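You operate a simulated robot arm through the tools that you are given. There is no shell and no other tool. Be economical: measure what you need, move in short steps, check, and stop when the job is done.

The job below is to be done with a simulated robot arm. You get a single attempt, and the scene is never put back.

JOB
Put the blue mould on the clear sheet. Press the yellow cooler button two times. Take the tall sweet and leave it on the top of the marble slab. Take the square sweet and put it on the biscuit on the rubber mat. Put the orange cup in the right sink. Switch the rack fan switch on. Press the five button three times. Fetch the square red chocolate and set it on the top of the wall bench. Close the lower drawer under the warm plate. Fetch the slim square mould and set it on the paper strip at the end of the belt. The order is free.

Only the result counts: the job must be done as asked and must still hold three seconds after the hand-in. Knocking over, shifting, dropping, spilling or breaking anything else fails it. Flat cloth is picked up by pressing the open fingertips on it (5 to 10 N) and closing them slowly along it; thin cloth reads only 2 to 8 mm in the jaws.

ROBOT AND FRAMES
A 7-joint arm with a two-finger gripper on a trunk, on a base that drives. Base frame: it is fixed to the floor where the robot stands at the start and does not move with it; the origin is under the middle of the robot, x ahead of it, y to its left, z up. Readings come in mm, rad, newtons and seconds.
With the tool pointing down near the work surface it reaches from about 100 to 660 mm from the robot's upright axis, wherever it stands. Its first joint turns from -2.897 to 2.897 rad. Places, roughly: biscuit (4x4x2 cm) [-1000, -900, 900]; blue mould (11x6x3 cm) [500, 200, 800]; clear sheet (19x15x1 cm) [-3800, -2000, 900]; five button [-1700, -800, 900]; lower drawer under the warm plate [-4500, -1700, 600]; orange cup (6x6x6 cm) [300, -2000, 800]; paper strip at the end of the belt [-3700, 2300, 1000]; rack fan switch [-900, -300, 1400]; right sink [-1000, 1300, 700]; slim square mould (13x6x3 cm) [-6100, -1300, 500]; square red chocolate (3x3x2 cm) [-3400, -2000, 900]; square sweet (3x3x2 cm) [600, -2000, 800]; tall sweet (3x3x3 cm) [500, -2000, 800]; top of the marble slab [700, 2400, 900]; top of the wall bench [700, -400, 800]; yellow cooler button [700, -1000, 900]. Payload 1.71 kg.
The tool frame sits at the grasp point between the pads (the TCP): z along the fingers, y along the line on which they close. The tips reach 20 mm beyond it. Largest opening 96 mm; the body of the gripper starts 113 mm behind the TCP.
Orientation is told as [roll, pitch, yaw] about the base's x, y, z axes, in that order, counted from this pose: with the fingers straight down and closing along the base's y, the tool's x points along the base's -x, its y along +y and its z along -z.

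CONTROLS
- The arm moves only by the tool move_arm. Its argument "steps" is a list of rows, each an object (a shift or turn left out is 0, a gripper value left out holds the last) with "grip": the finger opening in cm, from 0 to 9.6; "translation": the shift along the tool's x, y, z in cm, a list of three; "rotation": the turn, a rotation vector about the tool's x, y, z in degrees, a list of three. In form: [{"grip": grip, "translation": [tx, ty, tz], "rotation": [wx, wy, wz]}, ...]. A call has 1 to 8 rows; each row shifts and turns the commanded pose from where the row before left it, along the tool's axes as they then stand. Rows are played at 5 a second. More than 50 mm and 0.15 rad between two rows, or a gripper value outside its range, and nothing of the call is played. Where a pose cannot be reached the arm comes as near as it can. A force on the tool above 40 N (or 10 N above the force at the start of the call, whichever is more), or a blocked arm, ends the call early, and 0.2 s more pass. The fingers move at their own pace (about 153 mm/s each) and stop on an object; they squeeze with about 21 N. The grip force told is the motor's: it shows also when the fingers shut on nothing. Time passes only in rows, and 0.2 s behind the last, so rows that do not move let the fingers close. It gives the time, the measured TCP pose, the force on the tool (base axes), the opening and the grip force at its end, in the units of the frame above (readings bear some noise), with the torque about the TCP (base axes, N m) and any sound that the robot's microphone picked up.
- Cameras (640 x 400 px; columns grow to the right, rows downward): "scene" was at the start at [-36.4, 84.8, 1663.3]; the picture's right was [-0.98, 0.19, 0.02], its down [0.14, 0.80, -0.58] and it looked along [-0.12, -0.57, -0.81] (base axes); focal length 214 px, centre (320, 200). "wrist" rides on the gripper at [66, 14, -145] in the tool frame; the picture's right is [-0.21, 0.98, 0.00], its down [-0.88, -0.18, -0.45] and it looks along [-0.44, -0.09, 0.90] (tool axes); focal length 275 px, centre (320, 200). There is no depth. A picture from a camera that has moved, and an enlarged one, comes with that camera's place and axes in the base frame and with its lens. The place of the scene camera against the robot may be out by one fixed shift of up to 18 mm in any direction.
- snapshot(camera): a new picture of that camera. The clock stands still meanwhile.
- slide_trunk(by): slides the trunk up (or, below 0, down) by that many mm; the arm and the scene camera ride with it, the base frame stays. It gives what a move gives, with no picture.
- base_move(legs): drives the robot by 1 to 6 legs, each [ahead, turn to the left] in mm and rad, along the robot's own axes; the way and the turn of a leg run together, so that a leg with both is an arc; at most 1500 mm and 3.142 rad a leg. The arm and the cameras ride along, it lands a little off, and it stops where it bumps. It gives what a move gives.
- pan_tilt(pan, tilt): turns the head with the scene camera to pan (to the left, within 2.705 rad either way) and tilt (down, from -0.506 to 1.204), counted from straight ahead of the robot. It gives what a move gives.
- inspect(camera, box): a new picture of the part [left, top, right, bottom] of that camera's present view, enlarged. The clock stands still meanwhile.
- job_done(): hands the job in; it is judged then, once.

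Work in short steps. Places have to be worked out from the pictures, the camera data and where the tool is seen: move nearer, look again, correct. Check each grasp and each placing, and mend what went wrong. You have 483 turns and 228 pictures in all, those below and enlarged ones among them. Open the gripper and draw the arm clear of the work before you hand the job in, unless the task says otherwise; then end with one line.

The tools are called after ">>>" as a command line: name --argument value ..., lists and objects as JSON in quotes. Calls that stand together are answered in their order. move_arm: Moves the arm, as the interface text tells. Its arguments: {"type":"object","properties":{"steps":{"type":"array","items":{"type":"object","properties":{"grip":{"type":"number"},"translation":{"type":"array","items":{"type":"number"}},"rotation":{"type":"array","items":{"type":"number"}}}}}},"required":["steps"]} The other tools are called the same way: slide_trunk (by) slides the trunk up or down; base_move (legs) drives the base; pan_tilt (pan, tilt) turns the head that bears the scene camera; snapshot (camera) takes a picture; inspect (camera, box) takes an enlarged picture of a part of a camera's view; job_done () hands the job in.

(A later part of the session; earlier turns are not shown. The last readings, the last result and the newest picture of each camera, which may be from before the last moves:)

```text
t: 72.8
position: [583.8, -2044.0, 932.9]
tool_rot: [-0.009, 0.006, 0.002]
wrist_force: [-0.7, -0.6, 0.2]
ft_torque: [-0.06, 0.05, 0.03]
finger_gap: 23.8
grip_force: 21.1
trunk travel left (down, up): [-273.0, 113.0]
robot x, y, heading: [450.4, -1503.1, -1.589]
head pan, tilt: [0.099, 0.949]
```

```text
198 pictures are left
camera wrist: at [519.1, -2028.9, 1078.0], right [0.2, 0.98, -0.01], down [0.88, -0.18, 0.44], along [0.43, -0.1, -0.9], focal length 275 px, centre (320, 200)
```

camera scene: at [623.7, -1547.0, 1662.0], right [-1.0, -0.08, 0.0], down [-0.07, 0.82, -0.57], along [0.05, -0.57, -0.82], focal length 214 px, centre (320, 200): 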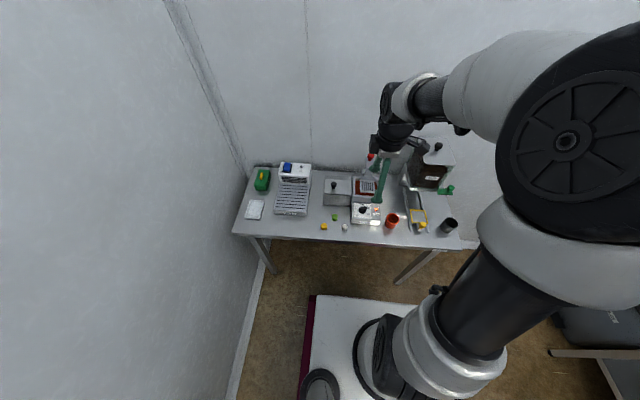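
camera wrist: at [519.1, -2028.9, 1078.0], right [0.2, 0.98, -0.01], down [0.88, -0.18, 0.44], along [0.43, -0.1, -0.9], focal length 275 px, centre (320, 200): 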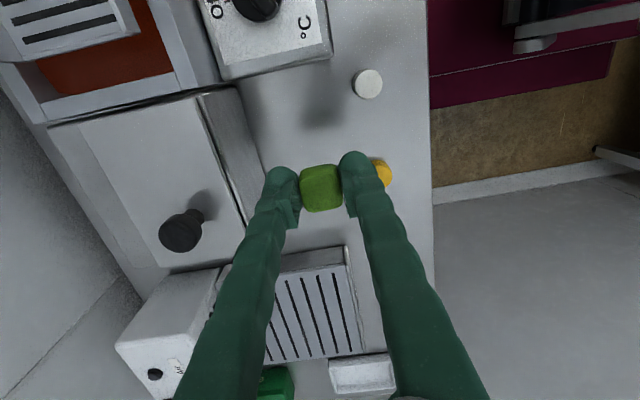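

Sweet held (24 mm). Raise and retract, then drive to the rubber-mat counter (front edge x≈-825, biscuit ≈(-1040,-915)).

>>> move_arm --steps '[{"translation": [0, 0, -4]}, {"translation": [1.9, 1.6, -3]}, {"translation": [1.9, 1.6, -3]}, {"translation": [1.9, 1.6, -3]}, {"translation": [1.9, 1.6, -3]}, {"translation": [1.9, 1.6, -3]}, {"translation": [1.9, 1.6, -3]}, {"translation": [1.9, 1.6, -3]}]'

>>> base_move --legs '[[0, -1.55], [450, 0], [0, -0.986], [725, 0], [0, 0.986]]'

>>> pan_tilt --pan -0.1 --tilt 0.8

>>> snapshot --camera "scene"

```text
t: 74.6
position: [452.5, -1929.9, 1183.5]
tool_rot: [-0.009, 0.004, 0.001]
wrist_force: [0.9, 1.6, 0.0]
ft_torque: [-0.04, -0.01, -0.01]
finger_gap: 24.1
grip_force: 21.7
trunk travel left (down, up): [-273.0, 113.0]
robot x, y, heading: [448.3, -1509.2, -1.592]
head pan, tilt: [0.099, 0.949]
```

```text
t: 91.8
position: [-819.5, -899.3, 1181.5]
tool_rot: [-0.01, 0.009, -1.559]
wrist_force: [-0.7, 0.1, 0.4]
ft_torque: [-0.02, -0.01, 0.02]
finger_gap: 23.7
grip_force: 21.1
trunk travel left (down, up): [-273.0, 113.0]
robot x, y, heading: [-394.1, -893.9, 3.13]
head pan, tilt: [0.099, 0.949]
```

```text
t: 92.5
position: [-799.8, -898.9, 1189.9]
tool_rot: [-0.026, 0.007, -1.56]
wrist_force: [0.6, 0.4, 0.9]
ft_torque: [-0.04, 0.07, -0.02]
finger_gap: 24.0
grip_force: 20.4
trunk travel left (down, up): [-273.0, 113.0]
robot x, y, heading: [-390.9, -893.8, 3.133]
head pan, tilt: [-0.099, 0.799]
```

```text
197 pictures are left
camera scene: at [-429.9, -1037.2, 1673.5], right [0.11, 0.99, 0.0], down [0.72, -0.08, -0.69], along [-0.68, 0.07, -0.73], focal length 214 px, centre (320, 200)
```

scene: 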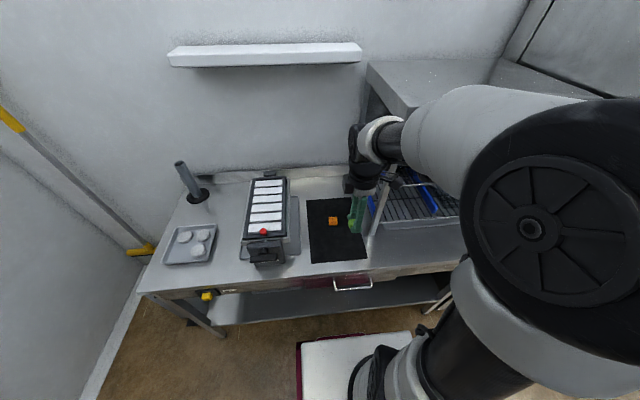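

Biscuit at ≈(-1043,-903). Drive ahead 60 mm and extend the arm to look from above.

>>> base_move --legs '[[60, 0]]'

>>> move_arm --steps '[{"translation": [0, -4, 2.4]}, {"translation": [0, -4, 2.4]}, {"translation": [0, -4, 2.4]}, {"translation": [0, -3.5, 2.4]}]'

>>> snapshot --camera "wrist"

```text
t: 93.5
position: [-858.1, -899.3, 1190.7]
tool_rot: [-0.028, 0.008, -1.559]
wrist_force: [1.6, -0.1, 1.2]
ft_torque: [-0.01, 0.24, -0.07]
finger_gap: 24.1
grip_force: 21.3
trunk travel left (down, up): [-273.0, 113.0]
robot x, y, heading: [-455.3, -893.3, 3.129]
head pan, tilt: [-0.099, 0.799]
```

```text
t: 94.5
position: [-1001.0, -901.1, 1106.4]
tool_rot: [-0.044, 0.01, -1.559]
wrist_force: [2.2, 0.0, 1.2]
ft_torque: [0.01, 0.18, 0.02]
finger_gap: 24.0
grip_force: 21.3
trunk travel left (down, up): [-273.0, 113.0]
robot x, y, heading: [-455.0, -892.8, 3.135]
head pan, tilt: [-0.099, 0.799]
```

```text
196 pictures are left
camera wrist: at [-983.2, -835.8, 1252.3], right [0.98, -0.19, -0.04], down [-0.15, -0.88, 0.44], along [-0.12, -0.43, -0.9], focal length 275 px, centre (320, 200)
```

wrist: 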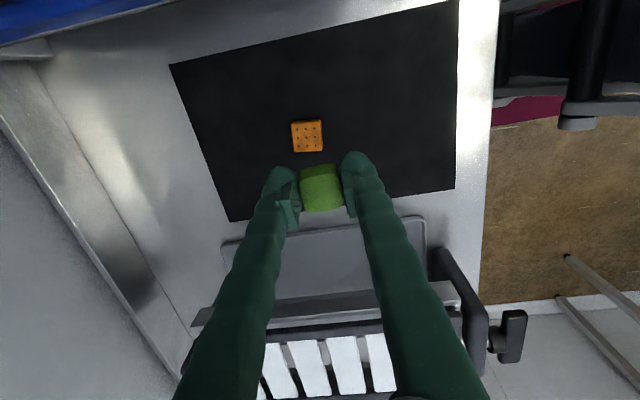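

Biscuit from wrist ≈(-1033,-918). Level the tool, shift over it and descend partially, then look again.

>>> move_arm --steps '[{"translation": [-0.8, -1.6, 3], "rotation": [-2.4, 0, 0]}, {"translation": [-0.9, -1.6, 3]}, {"translation": [0, 0, 4]}, {"translation": [0, 0, 3]}]'

>>> snapshot --camera "wrist"

>>> inspect --camera "scene" --box '[280, 170, 408, 250]'

```text
t: 95.5
position: [-1037.6, -916.9, 975.1]
tool_rot: [0.003, 0.009, -1.558]
wrist_force: [0.9, 0.3, 0.1]
ft_torque: [-0.01, 0.1, -0.01]
finger_gap: 23.9
grip_force: 21.3
trunk travel left (down, up): [-273.0, 113.0]
robot x, y, heading: [-452.8, -893.4, 3.13]
head pan, tilt: [-0.099, 0.799]
```

```text
195 pictures are left
camera wrist: at [-1024.7, -851.5, 1120.8], right [0.98, -0.19, 0.0], down [-0.18, -0.88, 0.44], along [-0.08, -0.43, -0.9], focal length 275 px, centre (320, 200)
```

wrist: 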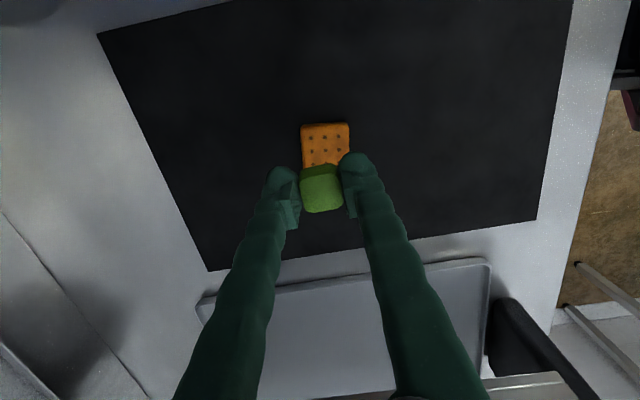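

```text
5.00 times, centred on (344, 210) of scene
camera zoom: at [-487.3, -1036.9, 1673.6], right [0.11, 0.99, 0.0], down [0.72, -0.08, -0.69], along [-0.68, 0.08, -0.73], focal length 1072 px, centre (200, 150)
```

zoom: 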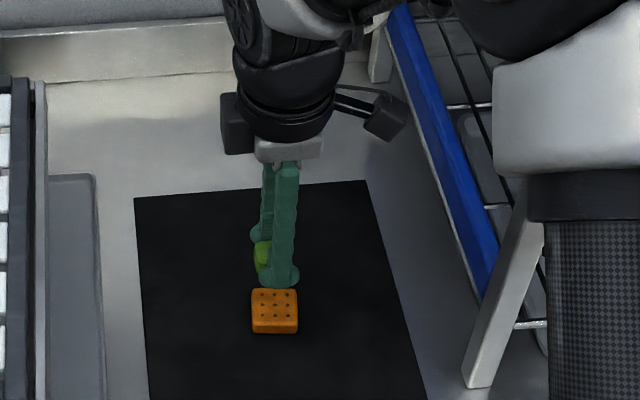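

Shift +3,-2 mm, then descend and creep until contact.

>>> move_arm --steps '[{"translation": [-0.2, 0.3, 2.5]}, {"translation": [0, 0, 2.5]}]'

>>> snapshot --camera "wrist"

>>> inspect --camera "scene" --box '[310, 200, 374, 240]'

```text
t: 96.1
position: [-1036.0, -918.8, 924.7]
tool_rot: [0.005, 0.008, -1.558]
wrist_force: [0.2, 0.4, -1.4]
ft_torque: [0.03, -0.03, -0.04]
finger_gap: 23.9
grip_force: 20.1
trunk travel left (down, up): [-273.0, 113.0]
robot x, y, heading: [-453.2, -891.2, 3.136]
head pan, tilt: [-0.099, 0.799]
```

```text
193 pictures are left
camera wrist: at [-1023.9, -852.9, 1069.1], right [0.98, -0.19, 0.0], down [-0.18, -0.88, 0.44], along [-0.08, -0.43, -0.9], focal length 275 px, centre (320, 200)
```

wrist: 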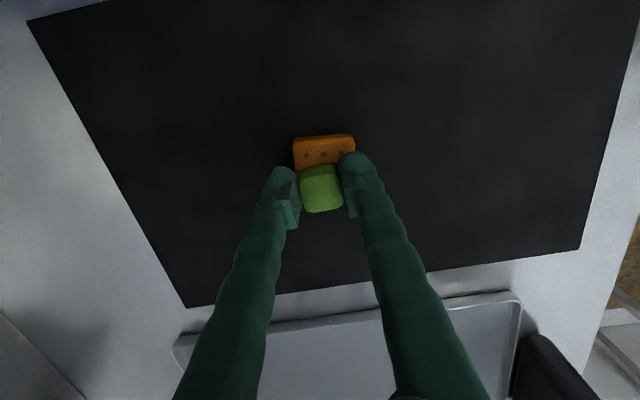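

```text
10.00 times, centred on (342, 220) of scene
camera zoom: at [-495.1, -1036.8, 1673.3], right [0.11, 0.99, 0.0], down [0.73, -0.08, -0.68], along [-0.68, 0.07, -0.73], focal length 2145 px, centre (100, 0)
```

zoom: 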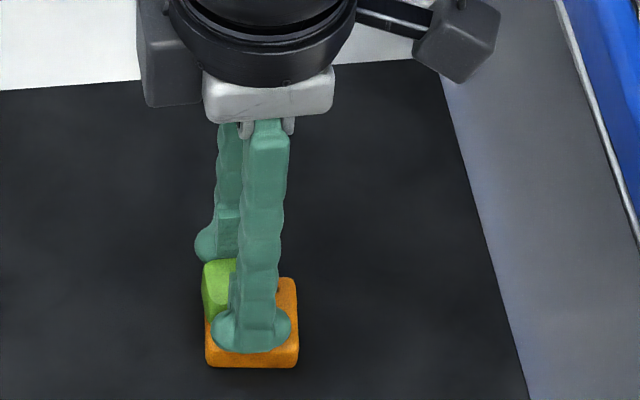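

Aligned over the biscuit. Creep down until contact.

>>> move_arm --steps '[{"translation": [0, 0.1, 0.8]}, {"translation": [0, 0, 0.7]}]'

>>> move_arm --steps '[{"translation": [0, 0, 0.4]}]'

>>> move_arm --steps '[{"translation": [0, 0, 0.4]}]'

>>> inspect --camera "scene" --box '[310, 200, 374, 240]'

```text
t: 96.6
position: [-1020.8, -919.3, 926.3]
tool_rot: [-0.017, 0.007, -1.56]
wrist_force: [-0.4, -0.1, -0.2]
ft_torque: [0.03, 0.04, 0.01]
finger_gap: 24.1
grip_force: 20.2
trunk travel left (down, up): [-273.0, 113.0]
robot x, y, heading: [-451.1, -892.1, 3.137]
head pan, tilt: [-0.099, 0.799]
stopped in row 2: the force on the tool passed its limit at 46 N (the readings are from after the stop); the commanded pose is now the measured one
```

```text
t: 97.0
position: [-1022.8, -918.4, 921.9]
tool_rot: [-0.017, 0.009, -1.559]
wrist_force: [0.1, 0.3, -0.2]
ft_torque: [0.02, -0.02, 0.0]
finger_gap: 24.2
grip_force: 20.4
trunk travel left (down, up): [-273.0, 113.0]
robot x, y, heading: [-452.5, -891.1, 3.135]
head pan, tilt: [-0.099, 0.799]
```

```text
t: 97.4
position: [-1021.9, -918.4, 920.6]
tool_rot: [-0.021, 0.009, -1.558]
wrist_force: [1.9, 0.8, 15.1]
ft_torque: [0.07, -0.11, -0.01]
finger_gap: 24.0
grip_force: 20.8
trunk travel left (down, up): [-273.0, 113.0]
robot x, y, heading: [-449.4, -888.1, 3.134]
head pan, tilt: [-0.099, 0.799]
```

```text
10.00 times, centred on (342, 220) of scene
camera zoom: at [-491.4, -1036.8, 1673.6], right [0.11, 0.99, 0.0], down [0.72, -0.08, -0.69], along [-0.68, 0.07, -0.73], focal length 2145 px, centre (100, 0)
```

zoom: 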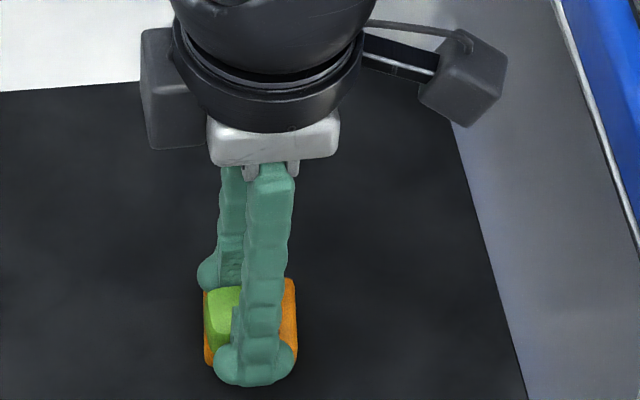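

Contact came early: the biscuit top is at ≈897, so its centre re-computes to (-1031,-911). The biscuit seems unmoved. Raise, re-centre, level.

>>> move_arm --steps '[{"translation": [0, 0, -1.5]}, {"translation": [0.7, -0.9, 0], "rotation": [-1.2, 0, 0]}, {}]'

>>> inspect --camera "wrist" --box '[240, 100, 400, 200]'

>>> inspect --camera "scene" --box '[310, 200, 374, 240]'

```text
t: 98.2
position: [-1030.6, -910.6, 933.5]
tool_rot: [0.003, 0.01, -1.558]
wrist_force: [0.7, -0.1, -0.5]
ft_torque: [0.01, 0.01, 0.02]
finger_gap: 23.6
grip_force: 20.4
trunk travel left (down, up): [-273.0, 113.0]
robot x, y, heading: [-448.7, -893.4, 3.133]
head pan, tilt: [-0.099, 0.799]
```

```text
4.00 times, centred on (320, 150) of wrist
camera zoom: at [-1018.1, -846.1, 1079.3], right [0.98, -0.19, 0.0], down [-0.18, -0.88, 0.44], along [-0.08, -0.43, -0.9], focal length 1101 px, centre (320, 400)
```

zoom: 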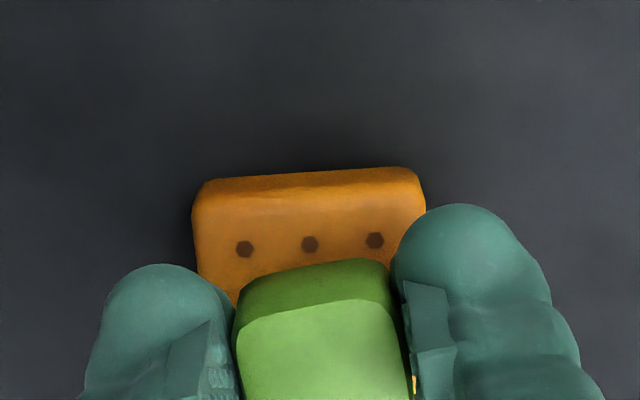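

```text
10.00 times, centred on (342, 220) of scene
camera zoom: at [-492.2, -1036.9, 1673.4], right [0.11, 0.99, 0.0], down [0.72, -0.08, -0.69], along [-0.68, 0.07, -0.73], focal length 2145 px, centre (100, 0)
```

zoom: 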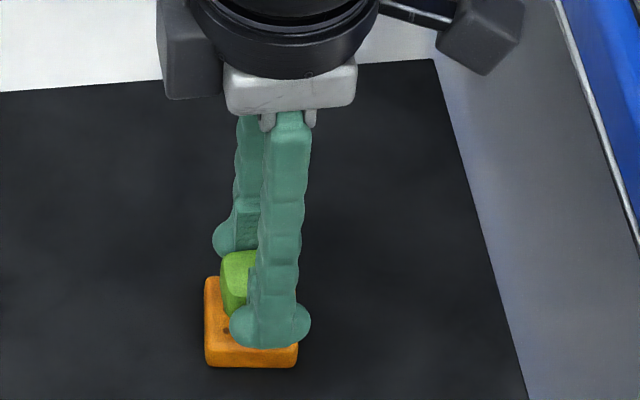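

Biscuit centre ≈(-1032,-916). Nudge -6 mm in y, then creep down.

>>> move_arm --steps '[{"translation": [-0.55, 0, 0.3]}, {"translation": [0, -0.1, 0.3]}]'

>>> move_arm --steps '[{"translation": [0, 0, 0.3]}]'

>>> move_arm --steps '[{"translation": [0, 0, 0.2]}]'

```text
t: 98.8
position: [-1032.1, -915.5, 927.3]
tool_rot: [0.003, 0.01, -1.559]
wrist_force: [0.4, 0.5, -0.3]
ft_torque: [-0.03, 0.01, 0.02]
finger_gap: 23.9
grip_force: 21.1
trunk travel left (down, up): [-273.0, 113.0]
robot x, y, heading: [-456.4, -893.0, 3.137]
head pan, tilt: [-0.099, 0.799]
```

```text
t: 99.2
position: [-1032.5, -917.3, 924.7]
tool_rot: [0.004, 0.007, -1.558]
wrist_force: [0.9, 0.2, 0.3]
ft_torque: [0.0, -0.02, -0.04]
finger_gap: 23.8
grip_force: 21.0
trunk travel left (down, up): [-273.0, 113.0]
robot x, y, heading: [-455.0, -889.4, 3.132]
head pan, tilt: [-0.099, 0.799]
```

```text
t: 99.6
position: [-1033.1, -916.9, 921.7]
tool_rot: [0.004, 0.009, -1.559]
wrist_force: [0.5, -0.1, -0.2]
ft_torque: [0.03, 0.01, 0.04]
finger_gap: 24.0
grip_force: 20.7
trunk travel left (down, up): [-273.0, 113.0]
robot x, y, heading: [-453.9, -891.9, 3.133]
head pan, tilt: [-0.099, 0.799]
```

>>> move_arm --steps '[{"translation": [0, 0, 0.2]}]'

>>> move_arm --steps '[{"translation": [0, 0, 0.15]}]'

>>> inspect --camera "scene" --box '[310, 200, 374, 240]'

```text
t: 100.0
position: [-1032.0, -918.2, 920.4]
tool_rot: [0.003, 0.008, -1.559]
wrist_force: [0.1, -0.4, 2.2]
ft_torque: [-0.01, 0.01, 0.01]
finger_gap: 24.1
grip_force: 21.1
trunk travel left (down, up): [-273.0, 113.0]
robot x, y, heading: [-455.3, -892.0, 3.129]
head pan, tilt: [-0.099, 0.799]
```

```text
t: 100.4
position: [-1032.5, -916.8, 919.2]
tool_rot: [0.0, 0.009, -1.559]
wrist_force: [0.8, -0.2, 10.8]
ft_torque: [-0.02, 0.02, -0.01]
finger_gap: 24.0
grip_force: 20.7
trunk travel left (down, up): [-273.0, 113.0]
robot x, y, heading: [-454.0, -893.3, 3.134]
head pan, tilt: [-0.099, 0.799]
```

```text
10.00 times, centred on (342, 220) of scene
camera zoom: at [-491.9, -1036.8, 1673.6], right [0.11, 0.99, 0.0], down [0.72, -0.08, -0.69], along [-0.68, 0.07, -0.73], focal length 2145 px, centre (100, 0)
```

zoom: 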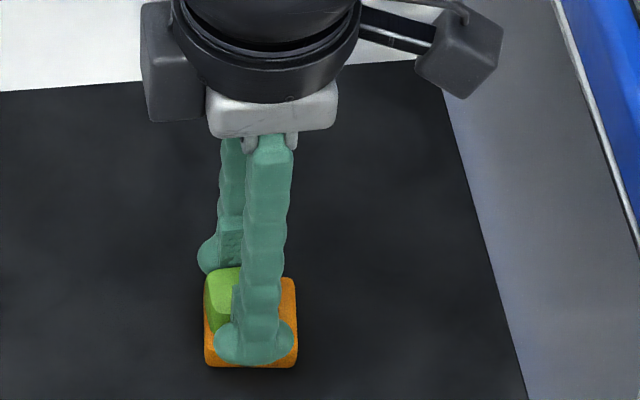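

Gentle contact, sweet on the biscuit. Open and raise.

>>> move_arm --steps '[{"translation": [0, 0, -0.1]}, {"grip": 4.5}, {}, {"translation": [0, 0, -2]}, {"translation": [0, 0, -3]}, {"translation": [0, 0, -4]}]'

>>> inspect --camera "scene" --box '[310, 200, 374, 240]'

>>> snapshot --camera "wrist"

```text
t: 101.8
position: [-1031.2, -916.8, 1009.4]
tool_rot: [0.003, 0.01, -1.558]
wrist_force: [-0.3, -1.1, 0.7]
ft_torque: [-0.02, 0.02, 0.01]
finger_gap: 45.1
grip_force: 0.1
trunk travel left (down, up): [-273.0, 113.0]
robot x, y, heading: [-452.6, -891.3, 3.129]
head pan, tilt: [-0.099, 0.799]
```

```text
10.00 times, centred on (342, 220) of scene
camera zoom: at [-491.8, -1036.9, 1673.5], right [0.11, 0.99, 0.0], down [0.72, -0.08, -0.69], along [-0.68, 0.07, -0.73], focal length 2145 px, centre (100, 0)
```

zoom: 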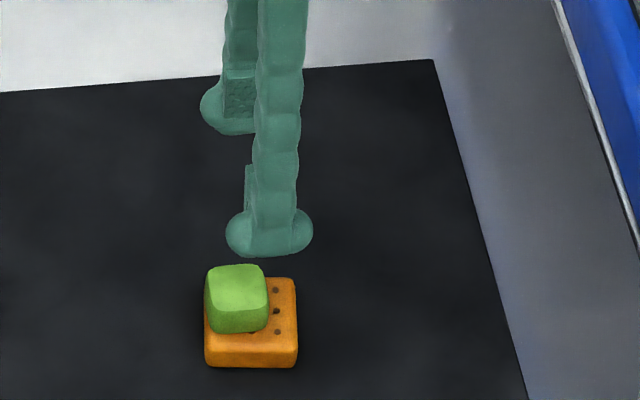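

```text
186 pictures are left
camera wrist: at [-1018.3, -852.7, 1156.3], right [0.98, -0.19, 0.0], down [-0.18, -0.88, 0.44], along [-0.08, -0.43, -0.9], focal length 275 px, centre (320, 200)
```

wrist: 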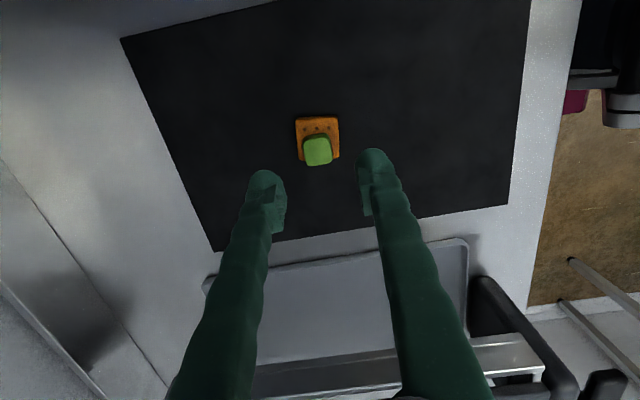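

Sweet rests on the biscuit. Retract the arm, and look at the rack for the fan switch.

>>> move_arm --steps '[{"translation": [0, 0, -4.5]}, {"translation": [0, 2.5, -4]}, {"translation": [0, 4, -2.5]}, {"translation": [0, 4, -2.5]}, {"translation": [0, 4, -2.5]}, {"translation": [0, 3, -2]}]'

>>> pan_tilt --pan -0.8 --tilt 0.35

>>> snapshot --camera "scene"

```text
t: 103.2
position: [-857.2, -918.2, 1189.6]
tool_rot: [0.001, 0.009, -1.557]
wrist_force: [0.7, -0.8, -0.7]
ft_torque: [-0.02, 0.04, 0.01]
finger_gap: 45.1
grip_force: 0.1
trunk travel left (down, up): [-273.0, 113.0]
robot x, y, heading: [-452.0, -893.5, 3.136]
head pan, tilt: [-0.099, 0.799]
```

```text
t: 104.3
position: [-858.3, -918.9, 1187.9]
tool_rot: [0.003, 0.008, -1.559]
wrist_force: [-0.3, 0.2, 0.6]
ft_torque: [-0.02, -0.03, 0.01]
finger_gap: 45.0
grip_force: 0.0
trunk travel left (down, up): [-273.0, 113.0]
robot x, y, heading: [-451.9, -893.4, 3.129]
head pan, tilt: [-0.799, 0.351]
```

```text
185 pictures are left
camera scene: at [-477.7, -978.3, 1713.2], right [0.72, 0.69, 0.01], down [0.25, -0.25, -0.93], along [-0.64, 0.68, -0.35], focal length 214 px, centre (320, 200)
```

scene: 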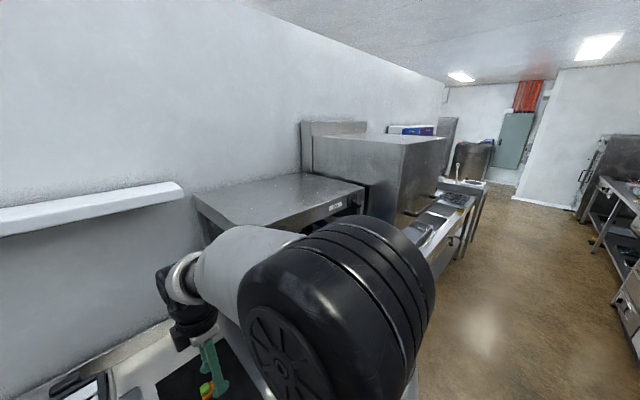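

Rack's front bar holds the label/switch; back off, turn along the corridor and look at it frontally.

>>> base_move --legs '[[-230, 0], [0, -1.571], [350, 0]]'

>>> pan_tilt --pan 1.2 --tilt 0.4

>>> snapshot --camera "scene"

```text
t: 112.7
position: [-242.7, -138.2, 1190.0]
tool_rot: [0.002, 0.009, -3.14]
wrist_force: [0.2, -0.6, 0.4]
ft_torque: [0.02, -0.01, 0.02]
finger_gap: 45.2
grip_force: 0.1
trunk travel left (down, up): [-273.0, 113.0]
robot x, y, heading: [-216.0, -540.4, 1.557]
head pan, tilt: [-0.799, 0.351]
```

```text
t: 114.6
position: [-243.0, -155.7, 1195.0]
tool_rot: [-0.012, 0.01, -3.14]
wrist_force: [-0.5, -0.4, 0.8]
ft_torque: [0.01, 0.04, 0.04]
finger_gap: 44.9
grip_force: 0.1
trunk travel left (down, up): [-273.0, 113.0]
robot x, y, heading: [-218.4, -538.8, 1.559]
head pan, tilt: [1.201, 0.4]
```

```text
184 pictures are left
camera scene: at [-450.0, -536.1, 1709.3], right [0.37, 0.93, -0.02], down [0.36, -0.16, -0.92], along [-0.85, 0.34, -0.39], focal length 214 px, centre (320, 200)
```

scene: 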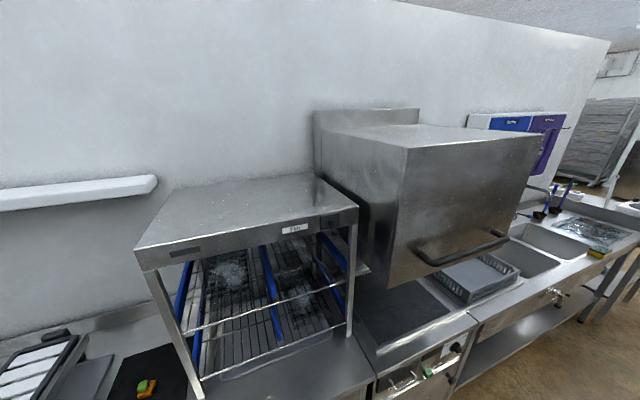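

>>> inspect --camera "scene" --box '[264, 195, 392, 275]'

>>> inspect --camera "scene" --box '[264, 205, 328, 245]'

```text
5.00 times, centred on (328, 235) of scene
camera zoom: at [-450.0, -536.1, 1709.3], right [0.37, 0.93, -0.02], down [0.36, -0.16, -0.92], along [-0.85, 0.34, -0.39], focal length 1072 px, centre (280, 25)
```

zoom: 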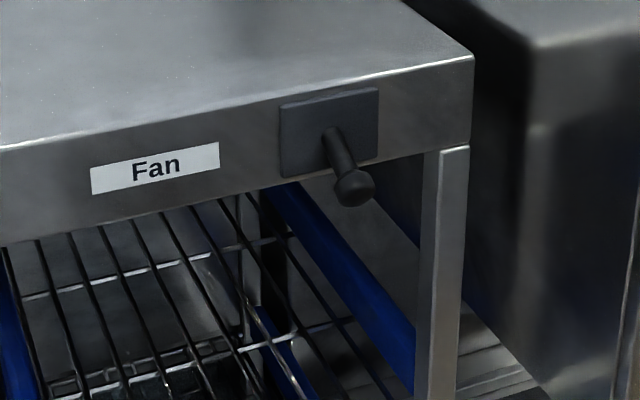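

```text
10.00 times, centred on (296, 225) of scene
camera zoom: at [-450.0, -536.1, 1709.3], right [0.37, 0.93, -0.02], down [0.36, -0.16, -0.92], along [-0.85, 0.34, -0.39], focal length 2145 px, centre (560, -50)
```

zoom: 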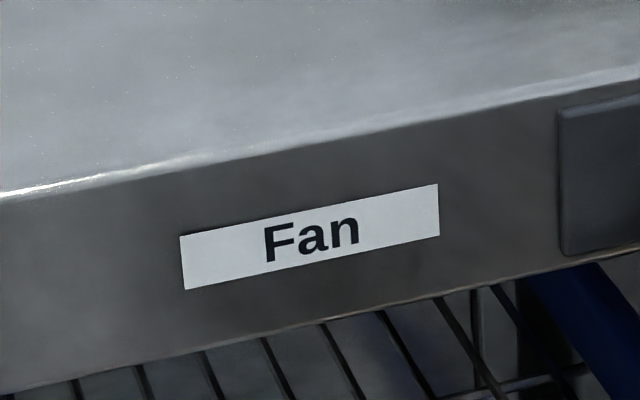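

It's a toggle lever sticking out and down from a plate at ≈(-925,-318,1420); on should be up. Drive to face it, then raise the arm.

>>> base_move --legs '[[215, 0], [0, 1.571], [170, 0]]'

>>> move_arm --steps '[{"translation": [0, 0, -4.5]}, {"translation": [0, 0, -4.5]}, {"translation": [0, 0, -4.5]}, {"translation": [0, 0, -4.5]}, {"translation": [0, 0, -4.5]}, {"translation": [0, 0, -3]}]'

>>> pan_tilt --pan 0.0 --tilt 0.5

>>> snapshot --camera "scene"

>>> snapshot --camera "wrist"

```text
t: 122.1
position: [-779.1, -351.1, 1193.5]
tool_rot: [-0.006, 0.011, -1.563]
wrist_force: [0.2, 0.1, 0.6]
ft_torque: [0.02, 0.03, 0.02]
finger_gap: 44.9
grip_force: 0.1
trunk travel left (down, up): [-273.0, 113.0]
robot x, y, heading: [-385.9, -326.8, 3.131]
head pan, tilt: [1.201, 0.4]
```

```text
t: 123.5
position: [-764.1, -352.3, 1451.2]
tool_rot: [-0.014, 0.01, -1.56]
wrist_force: [-0.1, -0.1, -1.3]
ft_torque: [-0.01, -0.06, 0.01]
finger_gap: 45.3
grip_force: 0.0
trunk travel left (down, up): [-273.0, 113.0]
robot x, y, heading: [-382.0, -325.3, 3.135]
head pan, tilt: [1.201, 0.4]
```

```text
t: 124.9
position: [-759.6, -352.9, 1452.5]
tool_rot: [-0.019, 0.011, -1.561]
wrist_force: [-0.5, -0.3, 0.5]
ft_torque: [0.0, 0.02, -0.02]
finger_gap: 44.9
grip_force: 0.0
trunk travel left (down, up): [-273.0, 113.0]
robot x, y, heading: [-386.5, -323.1, 3.132]
head pan, tilt: [0.0, 0.499]
```

```text
181 pictures are left
camera scene: at [-436.7, -476.1, 1699.2], right [0.01, 1.0, 0.0], down [0.49, 0.0, -0.87], along [-0.87, 0.01, -0.49], focal length 214 px, centre (320, 200)
```

scene: 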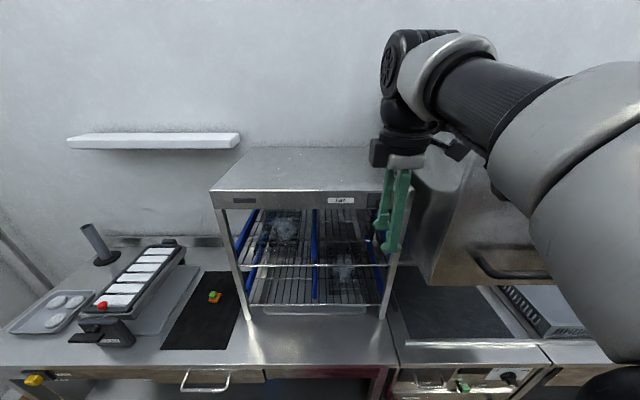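

```text
180 pictures are left
camera wrist: at [-744.1, -288.1, 1597.1], right [0.98, -0.2, -0.02], down [-0.17, -0.88, 0.44], along [-0.1, -0.43, -0.9], focal length 275 px, centre (320, 200)
```

wrist: 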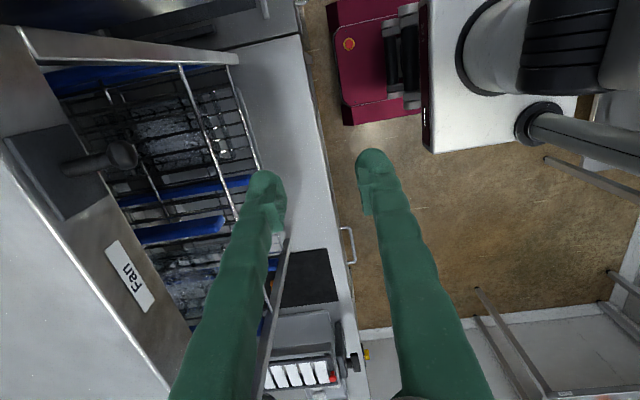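

Knob ≈(-899,-315,1405). I'll drive 50 mm closer, then rotate the tool 90° so the fingers close along y with the camera on my side.

>>> base_move --legs '[[50, 0]]'

>>> move_arm --steps '[{"rotation": [0, 0, 8]}, {"rotation": [0, 0, 8]}, {"rotation": [0, 0, 8]}, {"rotation": [0, 0, 8]}, {"rotation": [0, 0, 8]}, {"rotation": [0, 0, 8]}, {"rotation": [0, 0, 8]}, {"rotation": [0, 0, 8]}]'

>>> move_arm --steps '[{"rotation": [0, 0, 8]}, {"rotation": [0, 0, 8]}, {"rotation": [0, 0, 8]}, {"rotation": [0, 0, 2]}, {}]'

>>> snapshot --camera "wrist"

```text
t: 125.8
position: [-826.9, -352.5, 1447.0]
tool_rot: [-0.004, 0.012, -1.561]
wrist_force: [-0.3, 0.4, 0.2]
ft_torque: [-0.05, -0.11, -0.05]
finger_gap: 45.1
grip_force: 0.1
trunk travel left (down, up): [-273.0, 113.0]
robot x, y, heading: [-435.9, -323.4, 3.132]
head pan, tilt: [0.0, 0.499]
```

```text
t: 127.6
position: [-788.7, -352.7, 1455.6]
tool_rot: [-0.022, -0.023, -2.679]
wrist_force: [0.3, -0.1, 0.4]
ft_torque: [0.01, -0.06, 0.02]
finger_gap: 45.1
grip_force: 0.0
trunk travel left (down, up): [-273.0, 113.0]
robot x, y, heading: [-434.1, -321.9, 3.135]
head pan, tilt: [0.0, 0.499]
```

```text
t: 128.8
position: [-790.3, -353.7, 1456.1]
tool_rot: [-0.011, -0.029, -3.131]
wrist_force: [-0.1, -0.2, -0.1]
ft_torque: [-0.04, -0.05, 0.02]
finger_gap: 45.0
grip_force: 0.0
trunk travel left (down, up): [-273.0, 113.0]
robot x, y, heading: [-436.7, -322.7, 3.135]
head pan, tilt: [0.0, 0.499]
```

```text
179 pictures are left
camera wrist: at [-720.7, -366.7, 1598.5], right [-0.2, -0.98, 0.0], down [-0.86, 0.17, 0.47], along [-0.46, 0.1, -0.88], focal length 275 px, centre (320, 200)
```

wrist: 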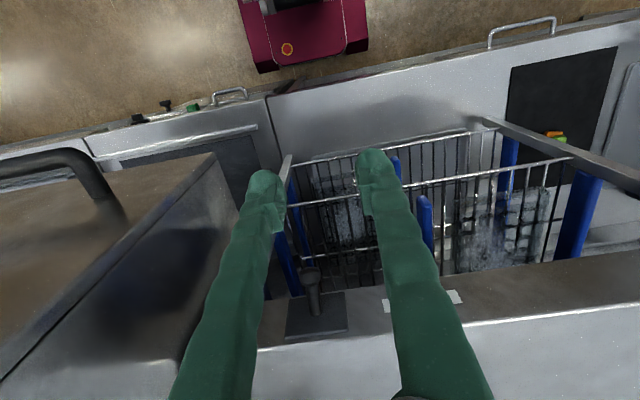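

Knob ≈(-908,-317,1387). Level the tool, lower in front of it and align y, then look again before moving in.

>>> move_arm --steps '[{"translation": [0, -1.8, 3.2], "rotation": [0, 1.7, 0]}, {"translation": [-2, -1.8, 3.2]}, {}]'

>>> snapshot --camera "wrist"

>>> inspect --camera "scene" --box '[330, 160, 458, 240]'

```text
t: 129.6
position: [-808.2, -317.0, 1393.4]
tool_rot: [-0.01, -0.006, -3.132]
wrist_force: [-0.1, 0.4, -0.7]
ft_torque: [-0.04, -0.02, 0.03]
finger_gap: 45.2
grip_force: 0.1
trunk travel left (down, up): [-273.0, 113.0]
robot x, y, heading: [-437.0, -323.4, 3.136]
head pan, tilt: [0.0, 0.499]
```

```text
178 pictures are left
camera wrist: at [-741.3, -330.5, 1538.1], right [-0.2, -0.98, -0.01], down [-0.88, 0.17, 0.45], along [-0.44, 0.1, -0.89], focal length 275 px, centre (320, 200)
```

wrist: 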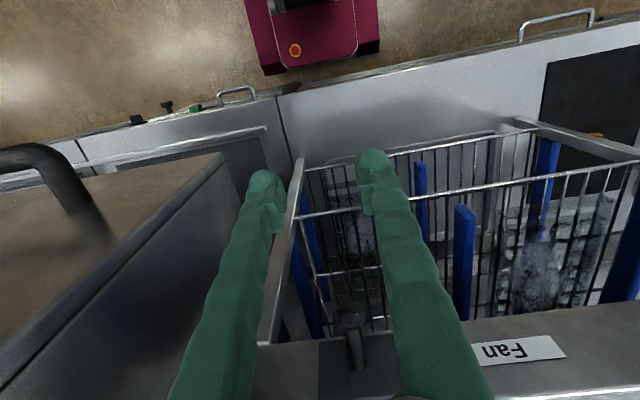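

```text
5.00 times, centred on (394, 200) of scene
camera zoom: at [-471.5, -476.1, 1699.7], right [0.01, 1.0, 0.0], down [0.48, 0.0, -0.87], along [-0.87, 0.01, -0.48], focal length 1072 px, centre (-50, 200)
```

zoom: 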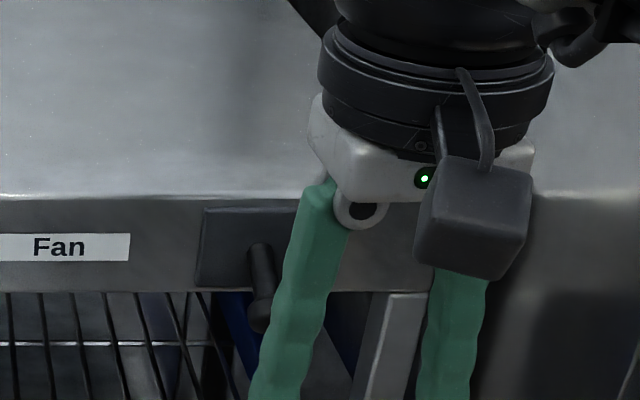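

Aligned in y (−318). Move in with the fingers straddling the lever.

>>> move_arm --steps '[{"translation": [-3, 0, 0]}, {"translation": [-3, 0, 0]}, {"translation": [-2.5, 0, 0]}, {"translation": [-1.0, 0, 0]}]'

>>> snapshot --camera "wrist"

>>> inspect --camera "scene" --box '[330, 160, 458, 240]'

```text
t: 130.6
position: [-905.0, -317.5, 1393.6]
tool_rot: [-0.01, -0.003, -3.132]
wrist_force: [0.9, 0.5, 0.4]
ft_torque: [0.0, 0.03, 0.07]
finger_gap: 45.1
grip_force: 0.2
trunk travel left (down, up): [-273.0, 113.0]
robot x, y, heading: [-439.9, -322.8, 3.137]
head pan, tilt: [0.0, 0.499]
```

```text
176 pictures are left
camera wrist: at [-839.8, -331.6, 1538.7], right [-0.2, -0.98, -0.01], down [-0.88, 0.17, 0.45], along [-0.44, 0.1, -0.89], focal length 275 px, centre (320, 200)
```

wrist: 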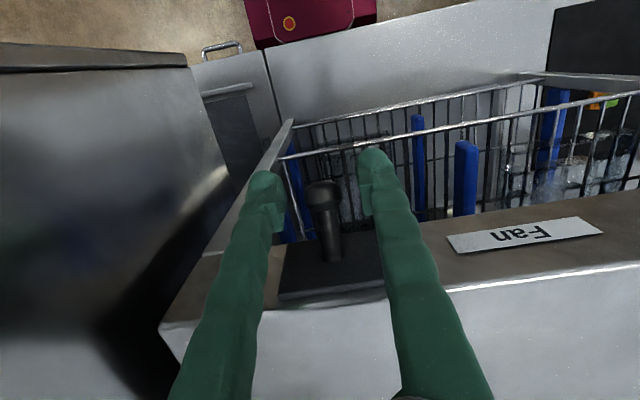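

```text
5.00 times, centred on (394, 200) of scene
camera zoom: at [-474.6, -475.8, 1699.6], right [0.01, 1.0, 0.0], down [0.49, 0.0, -0.87], along [-0.87, 0.01, -0.49], focal length 1072 px, centre (-50, 200)
```

zoom: 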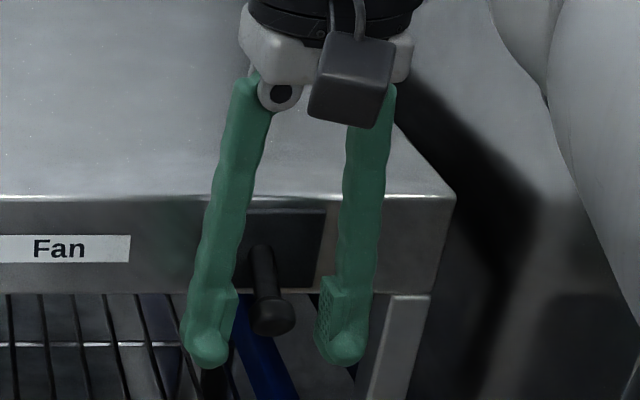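

The lever knob is right between the pads. Close and lift it in an arc.

>>> move_arm --steps '[{"grip": 0.5}, {}, {}]'

>>> move_arm --steps '[{"translation": [0.3, 0, -0.7]}, {"translation": [0.2, 0, -0.8]}, {"translation": [0.1, 0, -0.8]}]'

>>> inspect --camera "scene" --box '[330, 160, 458, 240]'

```text
t: 131.4
position: [-915.6, -318.7, 1389.9]
tool_rot: [-0.011, 0.004, -3.133]
wrist_force: [-5.9, -6.9, -2.4]
ft_torque: [0.05, -1.17, 0.03]
finger_gap: 16.9
grip_force: 35.7
trunk travel left (down, up): [-273.0, 113.0]
robot x, y, heading: [-435.5, -321.4, 3.138]
head pan, tilt: [0.0, 0.499]
```

```text
t: 132.2
position: [-909.0, -319.3, 1415.5]
tool_rot: [-0.01, 0.003, -3.131]
wrist_force: [-0.5, -7.5, -21.1]
ft_torque: [-0.03, -0.69, -0.02]
finger_gap: 17.8
grip_force: 34.8
trunk travel left (down, up): [-273.0, 113.0]
robot x, y, heading: [-434.3, -324.8, 3.132]
head pan, tilt: [0.0, 0.499]
```

```text
5.00 times, centred on (394, 200) of scene
camera zoom: at [-488.2, -477.2, 1698.9], right [0.01, 1.0, 0.0], down [0.49, 0.0, -0.87], along [-0.87, 0.01, -0.49], focal length 1072 px, centre (-50, 200)
```

zoom: 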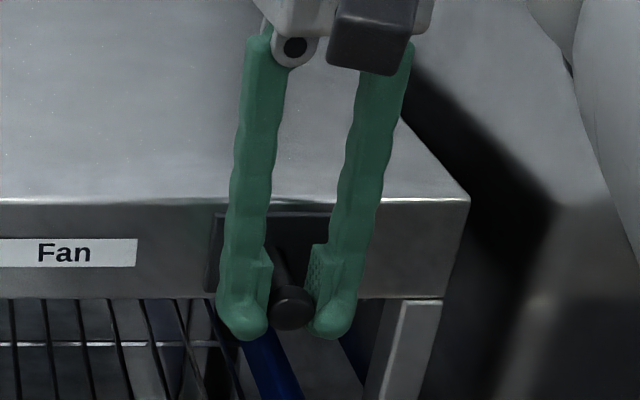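

Lever is loaded (21 N). Continue lifting.

>>> move_arm --steps '[{"translation": [0, 0, -0.6]}, {"translation": [-0.1, 0, -0.6]}]'

>>> inspect --camera "scene" --box '[330, 160, 458, 240]'

```text
t: 132.8
position: [-909.6, -319.5, 1425.8]
tool_rot: [-0.011, 0.006, -3.132]
wrist_force: [5.6, -7.7, -27.9]
ft_torque: [-0.01, -0.99, -0.06]
finger_gap: 18.3
grip_force: 35.0
trunk travel left (down, up): [-273.0, 113.0]
robot x, y, heading: [-437.4, -322.0, 3.13]
head pan, tilt: [0.0, 0.499]
```

```text
5.00 times, centred on (394, 200) of scene
camera zoom: at [-488.0, -477.2, 1699.0], right [0.01, 1.0, 0.0], down [0.49, 0.0, -0.87], along [-0.87, 0.01, -0.49], focal length 1072 px, centre (-50, 200)
```

zoom: 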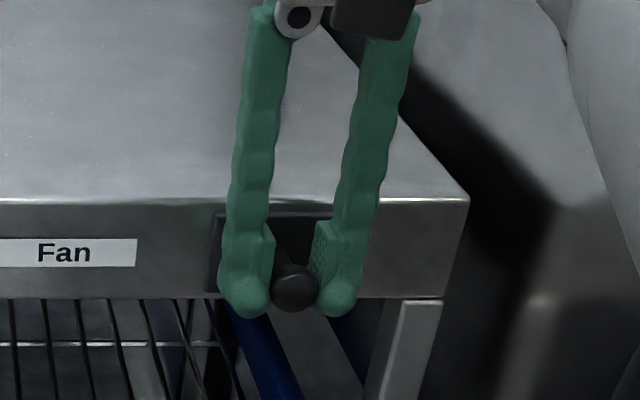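

The lever is rising with the grip. Keep going.

>>> move_arm --steps '[{"translation": [-0.1, 0, -0.6]}, {"translation": [-0.2, 0, -0.6]}]'

>>> inspect --camera "scene" --box '[330, 160, 458, 240]'

```text
t: 133.4
position: [-913.5, -318.2, 1437.6]
tool_rot: [-0.011, 0.006, -3.129]
wrist_force: [1.5, -6.5, -29.3]
ft_torque: [-0.05, -0.85, -0.1]
finger_gap: 18.0
grip_force: 34.5
trunk travel left (down, up): [-273.0, 113.0]
robot x, y, heading: [-433.5, -323.3, 3.136]
head pan, tilt: [0.0, 0.499]
```

```text
5.00 times, centred on (394, 200) of scene
camera zoom: at [-489.0, -477.1, 1698.9], right [0.01, 1.0, 0.0], down [0.49, 0.0, -0.87], along [-0.87, 0.01, -0.49], focal length 1072 px, centre (-50, 200)
```

zoom: 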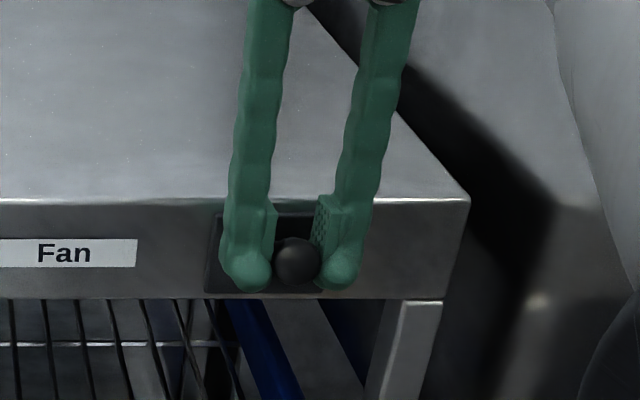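

>>> move_arm --steps '[{"translation": [-0.2, 0, -0.6]}, {"translation": [-0.3, 0, -0.6]}, {"translation": [-0.2, 0, -0.5]}]'

>>> inspect --camera "scene" --box '[330, 160, 458, 240]'

```text
t: 133.8
position: [-895.0, -318.8, 1443.3]
tool_rot: [-0.009, 0.013, -3.128]
wrist_force: [1.7, -5.7, -34.3]
ft_torque: [-1.47, -0.44, 0.14]
finger_gap: 16.5
grip_force: 34.9
trunk travel left (down, up): [-273.0, 113.0]
robot x, y, heading: [-437.7, -323.4, 3.135]
head pan, tilt: [0.0, 0.499]
stopped in row 1: the force on the tool passed its limit at 49 N (the readings are from after the stop); the commanded pose is now the measured one
```

```text
5.00 times, centred on (394, 200) of scene
camera zoom: at [-494.5, -476.0, 1698.7], right [0.01, 1.0, 0.0], down [0.5, 0.0, -0.87], along [-0.87, 0.01, -0.5], focal length 1072 px, centre (-50, 200)
```

zoom: 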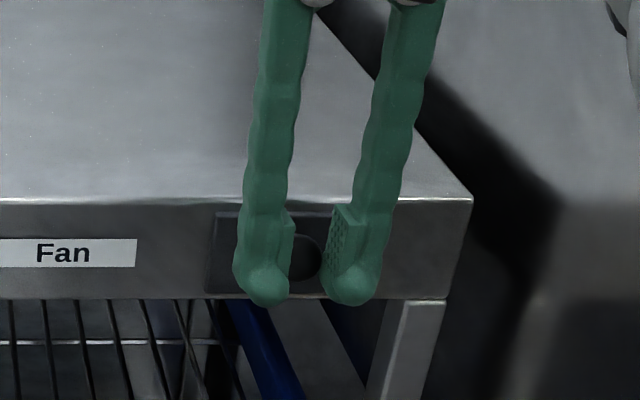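

Likely at the upper stop. Open and look at the lever.

>>> move_arm --steps '[{"grip": 4.5}, {}, {}]'

>>> inspect --camera "scene" --box '[330, 160, 458, 240]'

>>> snapshot --camera "wrist"

```text
t: 134.6
position: [-886.9, -318.1, 1449.2]
tool_rot: [-0.01, -0.008, -3.132]
wrist_force: [0.9, -0.5, 0.2]
ft_torque: [0.02, 0.08, 0.0]
finger_gap: 45.3
grip_force: 0.0
trunk travel left (down, up): [-273.0, 113.0]
robot x, y, heading: [-437.4, -325.4, 3.134]
head pan, tilt: [0.0, 0.499]
```

```text
5.00 times, centred on (394, 200) of scene
camera zoom: at [-482.0, -475.9, 1699.4], right [0.01, 1.0, 0.0], down [0.49, 0.0, -0.87], along [-0.87, 0.01, -0.49], focal length 1072 px, centre (-50, 200)
```

zoom: 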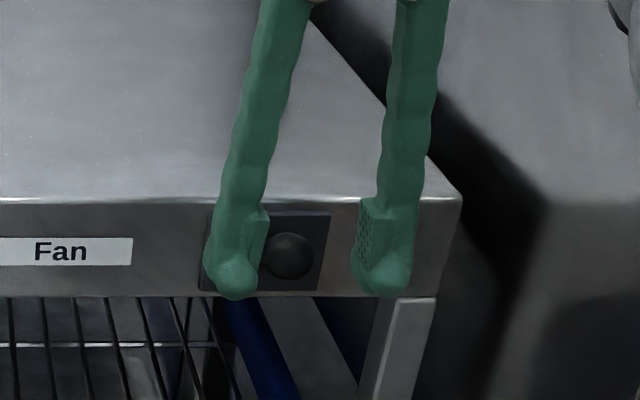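

```text
169 pictures are left
camera wrist: at [-819.6, -332.2, 1593.5], right [-0.2, -0.98, -0.01], down [-0.87, 0.17, 0.45], along [-0.44, 0.1, -0.89], focal length 275 px, centre (320, 200)
```

wrist: 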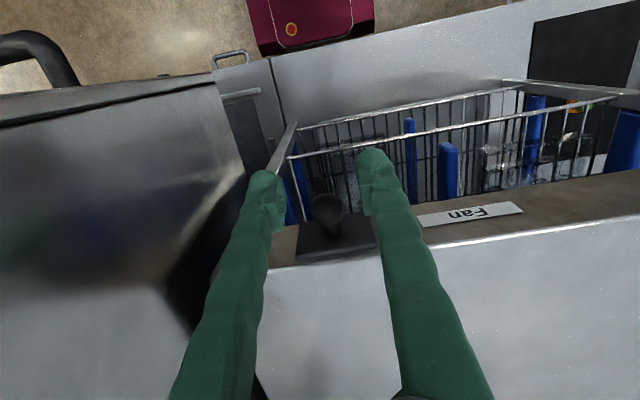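

Knob is now at z≈1431 (was 1393), symmetric about the pivot – lever is up (on) and stays. Retract and lower the arm, then go for the cup.

>>> move_arm --steps '[{"translation": [4, 0, 0]}, {"translation": [4, 0, 0]}, {"translation": [3.5, 0, 2]}, {"translation": [2, 0, 4]}, {"translation": [0, 0, 4.5]}, {"translation": [0, 0, 4.5]}, {"translation": [0, 0, 4.5]}, {"translation": [0, 0, 4.5]}]'

>>> inspect --camera "scene" --box '[330, 160, 458, 240]'

>>> base_move --legs '[[-230, 0], [0, 1.571], [1180, 0]]'

```text
t: 136.4
position: [-758.0, -312.9, 1204.2]
tool_rot: [-0.011, -0.005, -3.133]
wrist_force: [-0.2, -0.1, -0.5]
ft_torque: [-0.03, -0.03, 0.01]
finger_gap: 45.2
grip_force: 0.0
trunk travel left (down, up): [-273.0, 113.0]
robot x, y, heading: [-438.7, -322.9, 3.132]
head pan, tilt: [0.0, 0.499]
```

```text
5.00 times, centred on (394, 200) of scene
camera zoom: at [-487.7, -475.7, 1699.1], right [0.01, 1.0, 0.0], down [0.49, 0.0, -0.87], along [-0.87, 0.01, -0.49], focal length 1072 px, centre (-50, 200)
```

zoom: 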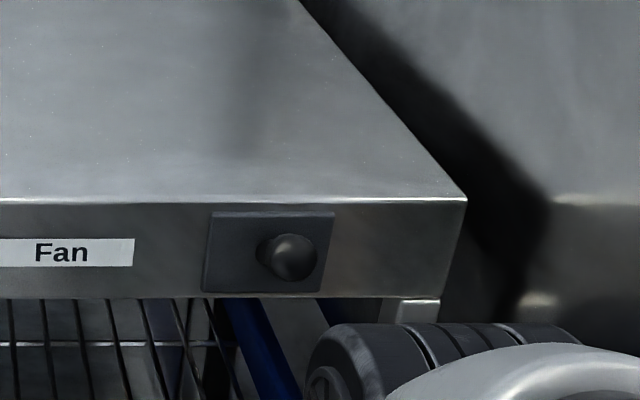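

```text
t: 148.7
position: [-243.3, -1829.4, 1205.3]
tool_rot: [-0.009, -0.007, -1.573]
wrist_force: [0.4, -0.1, 0.2]
ft_torque: [0.04, -0.01, -0.02]
finger_gap: 45.1
grip_force: 0.2
trunk travel left (down, up): [-273.0, 113.0]
robot x, y, heading: [-227.0, -1507.5, -1.59]
head pan, tilt: [0.0, 0.499]
```

At (-227,-1507). Move to x≈300 in front of the cup and rotate the tool to close along y.

>>> base_move --legs '[[0, 1.59], [540, 0], [0, -1.571], [40, 0]]'

>>> move_arm --steps '[{"grip": 9.6, "rotation": [0, 0, -8]}, {"rotation": [0, 0, -8]}, {"rotation": [0, 0, -8]}, {"rotation": [0, 0, -8]}, {"rotation": [0, 0, -8]}, {"rotation": [0, 0, -8]}, {"rotation": [0, 0, -8]}, {"rotation": [0, 0, -8]}]'

>>> move_arm --steps '[{"rotation": [0, 0, -8]}, {"rotation": [0, 0, -8]}, {"rotation": [0, 0, -8]}, {"rotation": [0, 0, -2]}]'

>>> snapshot --camera "wrist"

```text
t: 161.8
position: [310.9, -1863.5, 1206.2]
tool_rot: [-0.013, -0.002, -1.538]
wrist_force: [0.9, 0.5, -0.6]
ft_torque: [0.04, 0.0, -0.01]
finger_gap: 45.0
grip_force: 0.1
trunk travel left (down, up): [-273.0, 113.0]
robot x, y, heading: [318.7, -1543.5, -1.557]
head pan, tilt: [0.0, 0.499]
```

```text
t: 163.6
position: [310.4, -1845.8, 1209.2]
tool_rot: [-0.02, 0.003, -0.417]
wrist_force: [-0.2, 0.7, 1.3]
ft_torque: [-0.09, 0.02, 0.05]
finger_gap: 96.1
grip_force: 0.1
trunk travel left (down, up): [-273.0, 113.0]
robot x, y, heading: [318.8, -1538.9, -1.558]
head pan, tilt: [0.0, 0.499]
```

```text
t: 164.6
position: [309.3, -1851.8, 1208.7]
tool_rot: [-0.012, 0.012, 0.033]
wrist_force: [-0.2, -0.8, -0.7]
ft_torque: [0.09, 0.03, 0.01]
finger_gap: 96.1
grip_force: 0.0
trunk travel left (down, up): [-273.0, 113.0]
robot x, y, heading: [317.7, -1543.4, -1.554]
head pan, tilt: [0.0, 0.499]
```

```text
167 pictures are left
camera wrist: at [246.1, -1838.0, 1353.5], right [0.17, 0.98, -0.01], down [0.89, -0.15, 0.44], along [0.43, -0.09, -0.9], focal length 275 px, centre (320, 200)
```

wrist: 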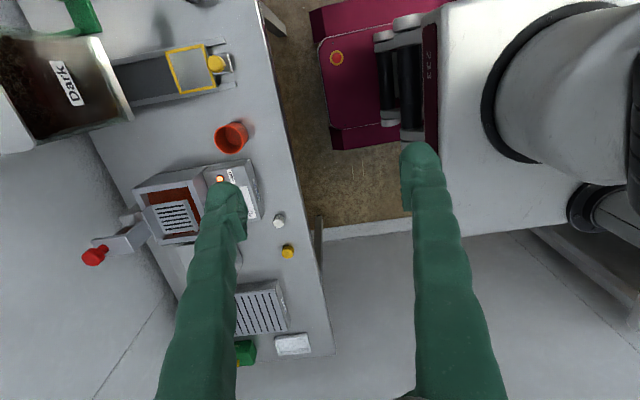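

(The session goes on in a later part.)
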